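You operate a simulated robot arm through the tools that you are given. There is no shell and no other tool. Be economical: measure what you need, move in short steps, check, and stop when the job is done.

Carry out the task below with a simulated robot arm. There is one attempt and no reset: what you move stays moved.

JOB
Fetch the lint wad from the top of the side bench and set it on the blue disc.

The check looks at the end state, three seconds after you hand in, the way a careful person would. Anything else that was tipped, shoved, dropped, spilled or broken makes it a failure.

ROBOT AND FRAMES
A 7-joint arm with a two-finger parallel gripper, fixed in place. Base frame: the origin is at the foot of the arm, x ahead of it, y to its left, z up; the work surface is at about z = 0. Readings come in mm, degrees, newtons and seconds.
With the tool pointing down near the work surface it reaches from about 240 to 620 mm from the base axis. Its first joint turns from -66.0 to 66.0 degrees. Payload 2.6 kg.
The TCP is the grasp point between the finger pads, 30 mm short of the fingertips. In the tool frame z runs along the fingers and y along their closing line. The gripper opens to 94 mm. The fingers are 28 mm wide and 10 mm thick; the gripper's body (50 by 96 mm) begins 55 mm behind the TCP.
Orientation is that of the tool frame in the base frame, as a unit quaternion [x, y, z, w]. With the fingers straight down and closing along the base's y, the tool's x points along the base's -x, its y along +y and its z along -z.

CONTROLS
- The arm moves only by the tool play_rows. Its argument "moves" is one flat list of numbers, 4 for each row, row after row: the shift along the tool's x, y, z in units of 25 mm (1.0 is 25 mm), then the turn about the tool's z in units of 5 degrees (1.0 is 5 degrees). In form: [x, y, z, yaw, x, y, z, yaw, ...]. A call has 1 to 20 rows; each row shifts and turns the commanded pose from where the row before left it, along the tool's axes as they then stand. "hand" is the finger opening in mm, from 0 to 94, set as the call begins (left out, the last holds). A call with a number of a shift or a turn outside -1 to 1 is refused whole. A row lasts 0.2 s, in which the tool goes at most 50 mm and 8.6 degrees; a call with a longer step from one row to the next is refused whole, and so is a gripper value outside its range. Where a pose cannot be reached the arm comes as near as it can. A force on the tool above 40 N (or 10 N above the force at the start of the call, whichever is more), or a blocked arm, ends the call early, and 0.2 s more pass. Each finger travels about 72 mm/s and halts on what it meets, pressing with about 28 N; the grip force reading is that of the motor and also rises with nothing between the fingers. The clock runs only during rows and for 0.2 s after the last one: add rows that do not move to give the fingers time. It gives the time, the measured TCP pose, the force on the tool (base axes), the opening and the grip force at its end, in the units of the frame above (readings bear some noise).
- Cameras (640 x 400 px; columns grow to the right, rows downward): "scene" is fixed at [41.7, 465.5, 536.3]; the picture's right is [-0.50, -0.87, 0.00], its down [-0.72, 0.41, -0.56] and it looks along [0.49, -0.28, -0.83] (base axes); focal length 305 px, centre (320, 200). "wrist" rides on the gripper at [-37, 0, -58] in the tool frame; the picture's right is [0.00, -1.00, 0.00], its down [0.97, 0.00, -0.24] and it looks along [0.24, 0.00, 0.97] (tool axes); focal length 218 px, centre (320, 200).
- snapshot(camera): a new picture of that camera. The clock stands still meanwhile.
- point_at(camera, pixels): for up to 12 pixels [column, row] of the newest picture of that camera ("zoom" is the newest enlarged one), the place [x, y, z] in the base frame of the surface seen there, good to about 2 mm. The clock stands still meanwhile.
- zoom(camera, box): a new picture of the part [left, top, right, bottom] of that camera's present view, enlarged. The clock stands still meanwhile.
- job_done(): hands the job in; it is judged then, once.

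Keep the steps short. Do not move on a guess: measure, check each grasp and each placing, and mend mistakes. In all there are 60 turns and 22 pictures (those below and enlarged ones count). Leave the gripper open and the arm clear of the work at the hand-in unless told otherwise, and finish with a single line.

The tools are called as a command line: name --argument value ..., lists and objects as JSON in quotes. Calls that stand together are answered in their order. play_rows: Moves the arm, as the interface text tells. Its arguments: {"type":"object","properties":{"moves":{"type":"array","items":{"type":"number"}},"hand":{"type":"number"}},"required":["moves"]} The other tools are called the same way: snapshot (camera) takes a picture; point_at (camera, pixels) gives the place of the surface under pixels of a picture; zoom (camera, box) takes an enlarged picture of a part of a camera's view; job_done () hands the job in.

At the start:

```text
clock: 0.0
ee_pos: [296.7, 375.6, 269.8]
tool_rot: [-0.001, 1.0, 0.0, 0.0]
force: [-0.6, -0.2, 0.6]
finger_gap: 93.8
finger_force: 0.1
```

scene: 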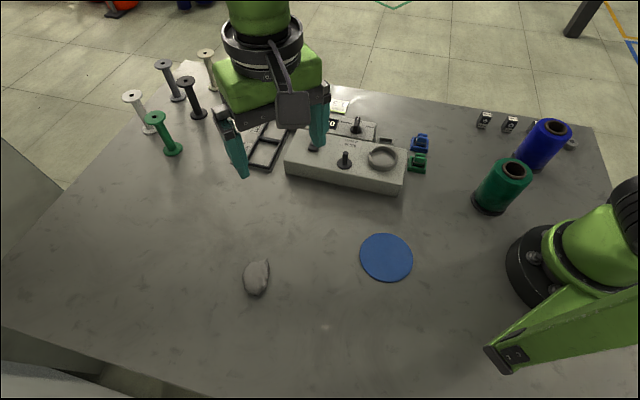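
wrist: 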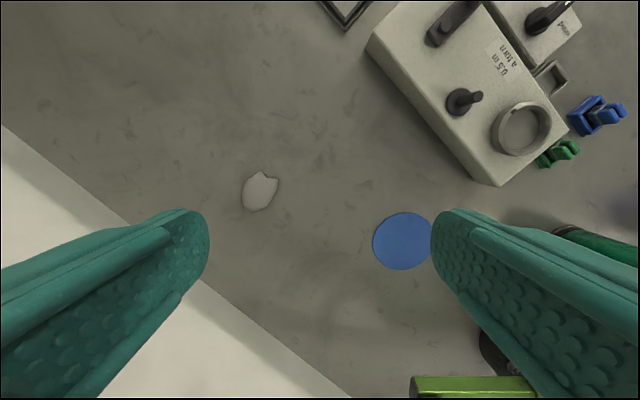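

I see a grey wad at scene (257,277) and the blue disc at (386,257). I'll measure both, and the pale surfaces at the edge that could be a side bench.

point_at --camera "scene" --pixels '[[257, 277], [250, 265], [258, 292], [268, 265], [386, 257], [361, 257], [412, 257], [30, 380], [20, 190], [300, 300], [340, 165], [386, 281]]'

point_at --camera "wrist" --pixels '[[260, 190], [244, 192], [278, 180], [258, 210], [260, 172], [100, 250], [250, 360], [402, 240], [30, 180]]'

zoom --camera "scene" --box '[200, 220, 320, 320]'

```text
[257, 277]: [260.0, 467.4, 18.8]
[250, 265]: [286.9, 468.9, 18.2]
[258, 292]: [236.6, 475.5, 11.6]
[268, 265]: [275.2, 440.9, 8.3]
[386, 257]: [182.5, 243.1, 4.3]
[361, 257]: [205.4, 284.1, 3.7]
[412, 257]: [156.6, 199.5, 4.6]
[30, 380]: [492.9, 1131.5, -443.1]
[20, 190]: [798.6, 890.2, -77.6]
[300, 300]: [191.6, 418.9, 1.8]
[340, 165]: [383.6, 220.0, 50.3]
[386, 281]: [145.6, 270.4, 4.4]
```

```text
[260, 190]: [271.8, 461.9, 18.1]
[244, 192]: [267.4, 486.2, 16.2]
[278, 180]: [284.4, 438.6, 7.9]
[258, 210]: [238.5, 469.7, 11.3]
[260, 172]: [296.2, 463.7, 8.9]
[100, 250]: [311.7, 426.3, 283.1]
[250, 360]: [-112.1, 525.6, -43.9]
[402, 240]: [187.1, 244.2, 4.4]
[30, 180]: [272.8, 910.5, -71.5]
```

```text
4.00 times, centred on (260, 270) of scene
```

zoom: 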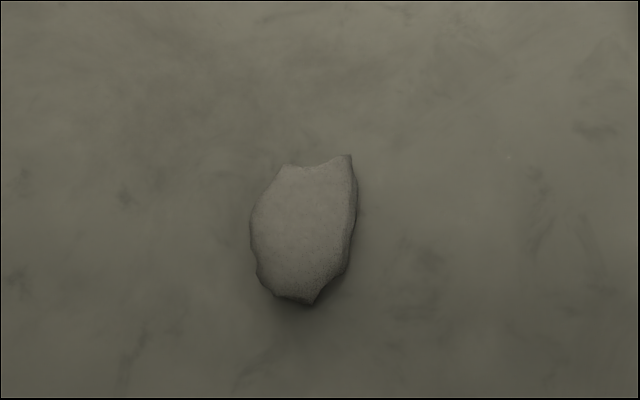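

The wad is about 60 x 45 mm and 18 mm high. It sits near [266, 464], and the disc centre is near [183, 243], top z≈4. Before settling on this object I'll check the pale left-hand surface for another candidate.

zoom --camera "scene" --box '[0, 130, 320, 400]'

zoom --camera "wrist" --box '[200, 140, 320, 240]'

```text
1.48 times, centred on (160, 265) of scene
```

zoom: 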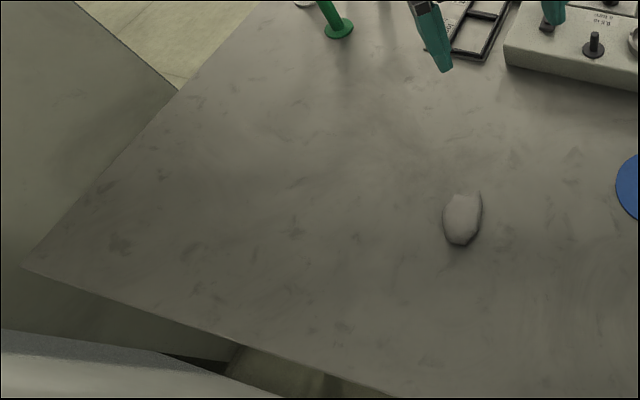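

```text
4.00 times, centred on (260, 190) of wrist
```

zoom: 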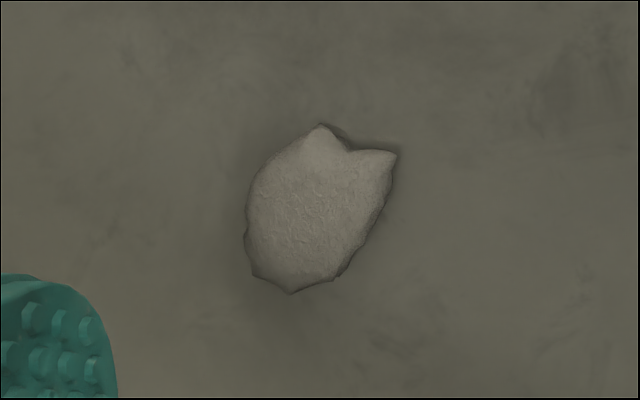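

Nothing is on the pale surface, so the grey wad is the target. Its long axis runs about 10° off the tool's x. Next I go above it, at about [267, 465, 120], with a 10° yaw, and look again.

play_rows --moves '[0.198, 0.596, 1, 0, 0.198, 0.596, 1, 0, 0.198, 0.596, 1, 0, 0.198, 0.596, 1, 0, 0.198, 0.596, 1, 0, 0.198, 0.596, 1, 0, 0, 0, 0, 1, 0, 0, 0, 1, 0, 0, 0, 0]' --hand 94

snapshot --camera "wrist"

```text
clock: 2.0
ee_pos: [268.2, 466.1, 119.1]
tool_rot: [0.087, 0.996, 0.0, 0.0]
force: [0.2, 0.1, 0.4]
finger_gap: 94.0
finger_force: 0.1
```

```text
16 pictures are left
```

wrist: 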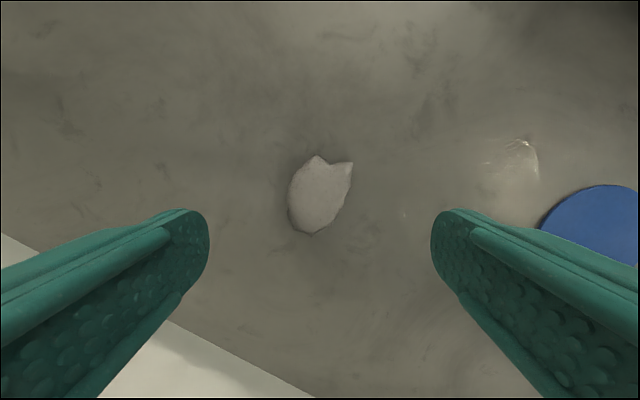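

The wad is still centred, but a clear, glossy thing appears at (515,160), between it and the disc. I'll zoom on that and measure the wad's outline.

zoom --camera "wrist" --box '[400, 100, 600, 225]'

point_at --camera "wrist" --pixels '[[317, 156], [351, 166], [346, 190], [335, 216], [310, 233], [291, 212], [291, 185], [318, 192], [525, 145], [530, 165], [490, 170], [510, 155]]'

zoom --camera "scene" --box '[240, 200, 440, 325]'

```text
3.20 times, centred on (500, 162) of wrist
```

zoom: 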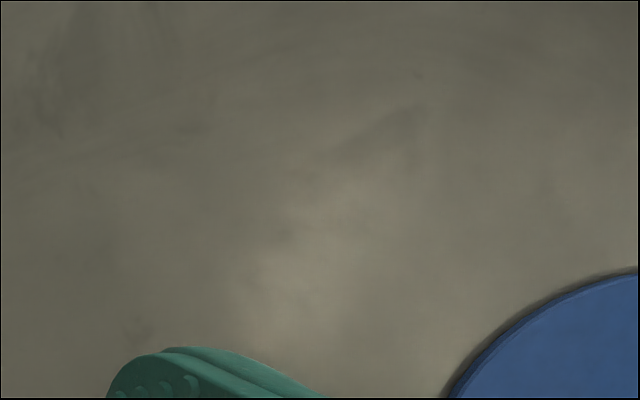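

```text
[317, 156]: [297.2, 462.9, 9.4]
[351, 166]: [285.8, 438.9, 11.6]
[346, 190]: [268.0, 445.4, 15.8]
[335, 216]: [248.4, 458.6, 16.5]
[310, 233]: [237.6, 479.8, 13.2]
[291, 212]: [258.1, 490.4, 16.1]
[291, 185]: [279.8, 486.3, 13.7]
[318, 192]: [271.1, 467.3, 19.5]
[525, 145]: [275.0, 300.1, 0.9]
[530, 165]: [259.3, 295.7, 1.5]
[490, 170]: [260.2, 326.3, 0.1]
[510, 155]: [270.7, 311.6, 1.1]
```

```text
3.20 times, centred on (340, 262) of scene
```

zoom: 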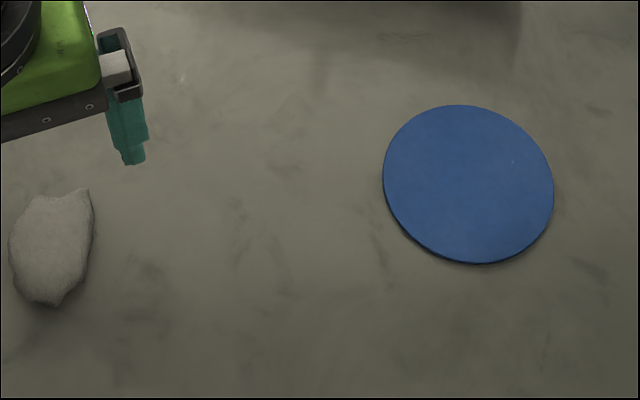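

The glossy spot reads z≈1 and is gone in the enlarged view, so it's only glare on the table. The outline puts the wad's long axis about 27° off base x, with its centre at about [267, 466]. I'll yaw 15° more and go straight down to z≈34, which puts the fingertips about 4 mm above the table.

play_rows --moves '[0, 0, 0, 1, 0, 0, 0, 1, 0, 0, 0, 1, 0, 0, 0.7, 0, 0, 0, 0.7, 0, 0, 0, 0.7, 0, 0, 0, 0.7, 0, 0, 0, 0.6, 0, 0, 0, 0, 0, 0, 0, 0, 0]'

snapshot --camera "wrist"

```text
clock: 4.2
ee_pos: [267.3, 464.8, 34.5]
tool_rot: [0.217, 0.976, 0.0, 0.0]
force: [-0.4, 0.6, -0.1]
finger_gap: 94.0
finger_force: 0.1
```

```text
13 pictures are left
```

wrist: 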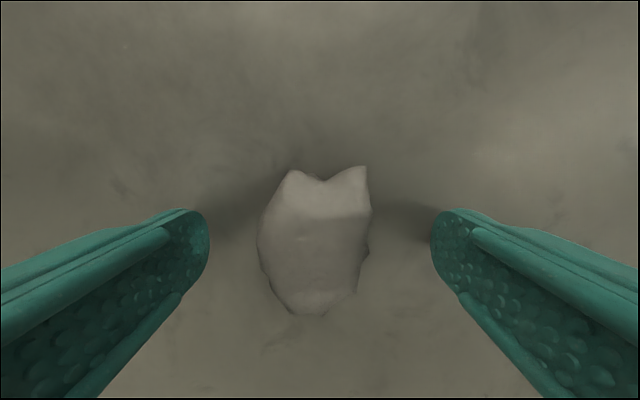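

The wad is centred and lined up between the fingers. I'll close partway, to a commanded 34 mm, so the grip is gentle, and check the reading.

play_rows --moves '[0, 0, 0, 0, 0, 0, 0, 0, 0, 0, 0, 0, 0, 0, 0, 0]' --hand 34

```text
clock: 5.2
ee_pos: [269.0, 464.9, 34.3]
tool_rot: [0.216, 0.976, 0.0, 0.0]
force: [-0.5, 0.0, -0.2]
finger_gap: 46.2
finger_force: 28.2
```

The fingers stopped at 46.2 mm with 28 N, so they're on the wad. I'll lift 25 mm and check that it holds.

play_rows --moves '[0, 0, -0.5, 0, 0, 0, -0.5, 0, 0, 0, 0, 0]'

snapshot --camera "wrist"

```text
clock: 6.0
ee_pos: [269.6, 464.3, 60.4]
tool_rot: [0.216, 0.976, 0.0, -0.001]
force: [-0.3, 0.7, 0.4]
finger_gap: 34.1
finger_force: 0.1
```

```text
12 pictures are left
```

wrist: 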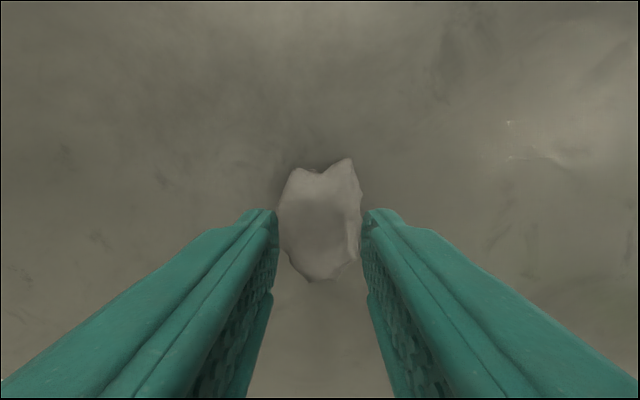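

It slipped: the opening fell to 34 mm with no force, and the wad is still on the table. I'll measure where it lies and its edge heights.

point_at --camera "wrist" --pixels '[[298, 171], [348, 162], [359, 200], [281, 215], [290, 255], [315, 279], [345, 262], [318, 190], [318, 225], [318, 255], [352, 235], [356, 180]]'

zoom --camera "scene" --box '[210, 220, 310, 310]'

zoom --camera "wrist" --box '[240, 130, 400, 300]'

```text
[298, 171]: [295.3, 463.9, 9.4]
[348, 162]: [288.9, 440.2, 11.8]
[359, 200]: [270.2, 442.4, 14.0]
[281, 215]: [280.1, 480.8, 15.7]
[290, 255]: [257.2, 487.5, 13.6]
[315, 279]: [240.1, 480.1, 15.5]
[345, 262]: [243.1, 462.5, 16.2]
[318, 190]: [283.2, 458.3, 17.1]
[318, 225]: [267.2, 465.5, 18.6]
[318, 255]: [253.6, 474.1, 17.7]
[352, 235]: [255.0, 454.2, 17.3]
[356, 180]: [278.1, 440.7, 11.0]
```

```text
4.44 times, centred on (260, 265) of scene
```

zoom: 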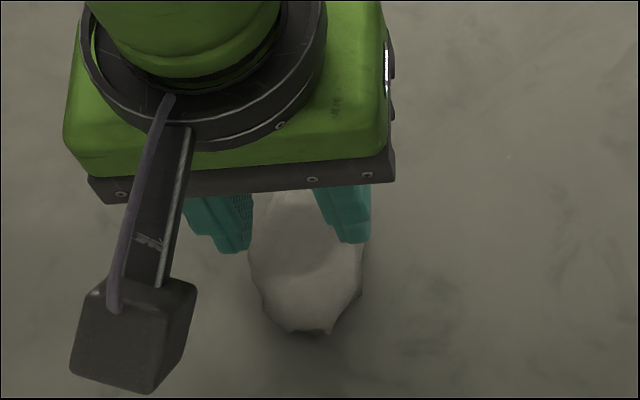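

```text
2.35 times, centred on (320, 215) of wrist
```

zoom: 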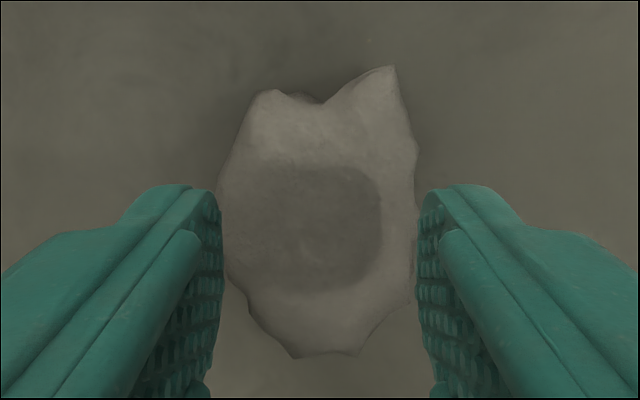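

The wad hasn't moved. The grip was probably too high on its rounded sides. I'll open, go lower to z≈31.5 (tips just clear of the table), and close fully with a longer hold.

play_rows --moves '[0, 0, 0, 0, 0, 0, 0, 0, 0, 0, 0.5, 0, 0, 0, 0.4, 0, 0, 0, 0.24, 0, 0, 0, 0, 0]' --hand 80

play_rows --moves '[0, 0, 0, 0, 0, 0, 0, 0, 0, 0, 0, 0, 0, 0, 0, 0, 0, 0, 0, 0, 0, 0, 0, 0]' --hand 20

```text
clock: 7.4
ee_pos: [268.0, 463.6, 29.5]
tool_rot: [0.216, 0.976, 0.0, 0.0]
force: [0.0, -0.4, -0.1]
finger_gap: 80.1
finger_force: 0.0
```

```text
clock: 8.8
ee_pos: [267.9, 465.5, 30.8]
tool_rot: [0.217, 0.976, 0.0, -0.001]
force: [0.4, -0.1, -0.2]
finger_gap: 45.3
finger_force: 27.7
```

The grip now holds at 45.3 mm with 28 N and the tips just above the table. I'll lift slowly, about 12 mm, and read again.

play_rows --moves '[0, 0, -0.1, 0, 0, 0, -0.1, 0, 0, 0, -0.1, 0, 0, 0, -0.1, 0, 0, 0, -0.1, 0, 0, 0, 0, 0]'

```text
clock: 10.2
ee_pos: [267.9, 464.1, 44.2]
tool_rot: [0.216, 0.976, 0.0, 0.0]
force: [0.2, -0.5, 0.7]
finger_gap: 45.3
finger_force: 28.6
```

It's still gripped at 45.3 mm. I'll lift slowly another 25 mm and look.

play_rows --moves '[0, 0, -0.2, 0, 0, 0, -0.2, 0, 0, 0, -0.2, 0, 0, 0, -0.2, 0, 0, 0, -0.2, 0, 0, 0, 0, 0]'

snapshot --camera "wrist"

```text
clock: 11.6
ee_pos: [267.8, 464.8, 69.8]
tool_rot: [0.216, 0.976, 0.0, -0.001]
force: [1.4, 0.5, 0.5]
finger_gap: 45.3
finger_force: 27.3
```

```text
9 pictures are left
```

wrist: 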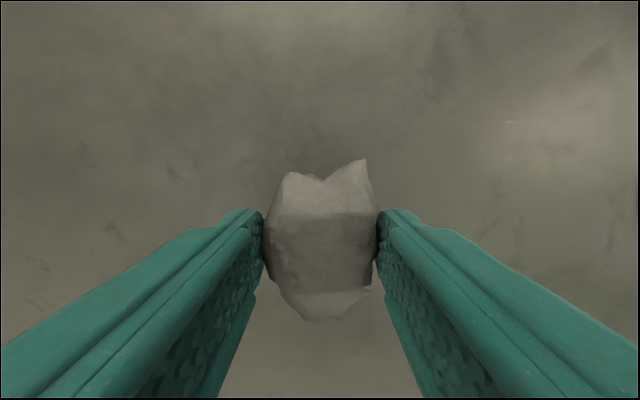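

The wad is off the table and firmly held. I'll raise to about z=110 and carry it gently over the disc centre [181, 242].

play_rows --moves '[0, 0, -0.4, 0, 0, 0, -0.4, 0, 0, 0, -0.4, 0, 0, 0, -0.4, 0, -0.0375, -0.5975, 0, 0, -0.0375, -0.5975, 0, 0, -0.0375, -0.5975, 0, 0, -0.0375, -0.5975, 0, 0, -0.0375, -0.5975, 0, 0, -0.0375, -0.5975, 0, 0, -0.0375, -0.5975, 0, 0, -0.0375, -0.5975, 0, 0, -0.0375, -0.5975, 0, 0, -0.0375, -0.5975, 0, 0, -0.0375, -0.5975, 0, 0, -0.0375, -0.5975, 0, 0, -0.0375, -0.5975, 0, 0, -0.0375, -0.5975, 0, 0, -0.0375, -0.5975, 0, 0, -0.0375, -0.5975, 0, 0]'

snapshot --camera "wrist"

```text
clock: 15.8
ee_pos: [179.7, 240.7, 110.0]
tool_rot: [0.217, 0.976, 0.001, 0.0]
force: [0.4, 1.5, 0.4]
finger_gap: 45.3
finger_force: 27.8
```

```text
8 pictures are left
```

wrist: 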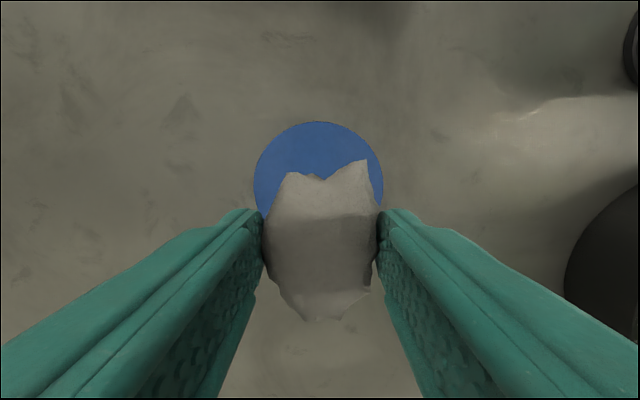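

The wad is over the disc. I'll measure the disc's rim to confirm its centre.

point_at --camera "wrist" --pixels '[[319, 125], [257, 187], [381, 185], [275, 145], [362, 145], [318, 230]]'

point_at --camera "scene" --pixels '[[386, 257]]'

```text
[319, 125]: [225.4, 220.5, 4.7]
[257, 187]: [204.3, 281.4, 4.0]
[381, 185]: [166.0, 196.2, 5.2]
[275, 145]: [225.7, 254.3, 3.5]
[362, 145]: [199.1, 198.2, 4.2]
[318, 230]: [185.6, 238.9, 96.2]
```

```text
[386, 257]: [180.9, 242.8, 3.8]
```

The rim confirms the centre at about [182, 241], within 3 mm of the tool. The disc top is z≈4 and the wad's base hangs about 31 mm below the TCP, so I'll lower to z≈36.

play_rows --moves '[0, 0, 0.5, 0, 0, 0, 0.5, 0, 0, 0, 0.5, 0, 0, 0, 0.5, 0, 0, 0, 0.4, 0, 0, 0, 0.25, 0, 0, 0, 0.15, 0, 0, 0, 0.12, 0, 0, 0, 0, 0]'

```text
clock: 17.8
ee_pos: [180.2, 243.0, 34.1]
tool_rot: [0.216, 0.976, 0.0, 0.0]
force: [-0.4, 0.3, -1.0]
finger_gap: 45.2
finger_force: 28.2
```

It's at disc height with no contact force. I'll open to 75 mm and hold.

play_rows --moves '[0, 0, 0, 0, 0, 0, 0, 0, 0, 0, 0, 0, 0, 0, 0, 0]' --hand 75

snapshot --camera "wrist"

```text
clock: 18.8
ee_pos: [180.9, 242.4, 35.0]
tool_rot: [0.217, 0.976, 0.001, 0.0]
force: [0.5, 0.5, 0.4]
finger_gap: 75.0
finger_force: 0.0
```

```text
7 pictures are left
```

wrist: 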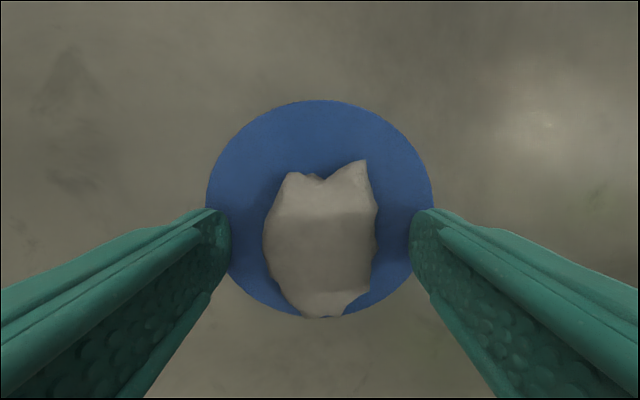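

The wad lies on the disc, clear of both fingers. I'll rise straight up about 150 mm, open fully, move back away from it, and check with the scene camera.

play_rows --moves '[0, 0, -0.4, 0, 0, 0, -0.6, 0, 0, 0, -1, 0, 0, 0, -1, 0, 0, 0, -1, 0, 0, 0, -1, 0, 0, 0, -1, 0, 0, 0.8, 0, 0, 0, 0.8, 0, 0, 0, 0.8, 0, 0, 0, 0.8, 0, 0, 0, 0.8, 0, 0, 0, 0.8, 0, 0, 0, 0, 0, 0]'

snapshot --camera "scene"

```text
clock: 21.8
ee_pos: [228.9, 349.2, 185.5]
tool_rot: [0.216, 0.976, 0.0, 0.0]
force: [-0.5, 0.6, 0.3]
finger_gap: 74.8
finger_force: 0.0
```

```text
6 pictures are left
```

scene: 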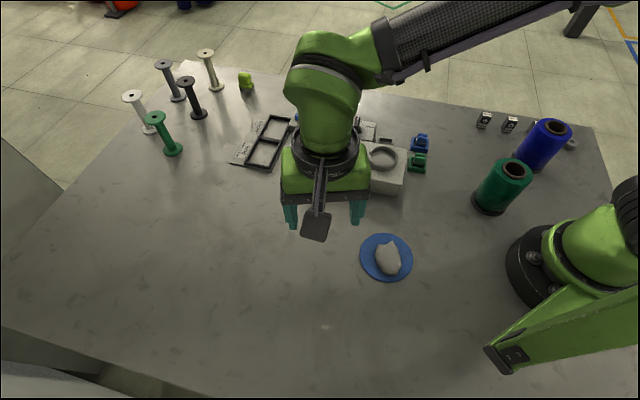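

The wad rests at (388,257), fully inside the disc, and everything else I can see is where it was. I'll open the gripper fully in place, then hand in.

play_rows --moves '[0, 0, 0, 0, 0, 0, 0, 0]' --hand 94

zoom --camera "scene" --box '[336, 215, 436, 300]'

```text
clock: 22.4
ee_pos: [230.8, 351.7, 184.7]
tool_rot: [0.215, 0.977, 0.0, 0.0]
force: [-0.2, 1.0, 0.2]
finger_gap: 94.1
finger_force: 0.0
```

```text
4.71 times, centred on (386, 258) of scene
```

zoom: 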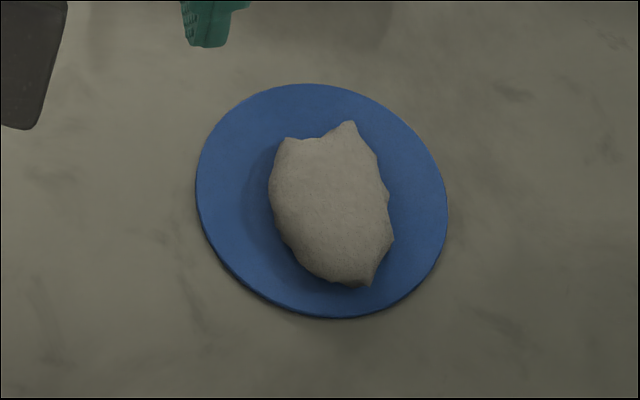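

The close-up shows the wad lying flat within the disc, with the gripper open and clear, so I'm handing in.

job_done

```text
The job is handed in.
```

The lint wad is on the blue disc, nothing else was seen to move, and the gripper is open and clear of the work.
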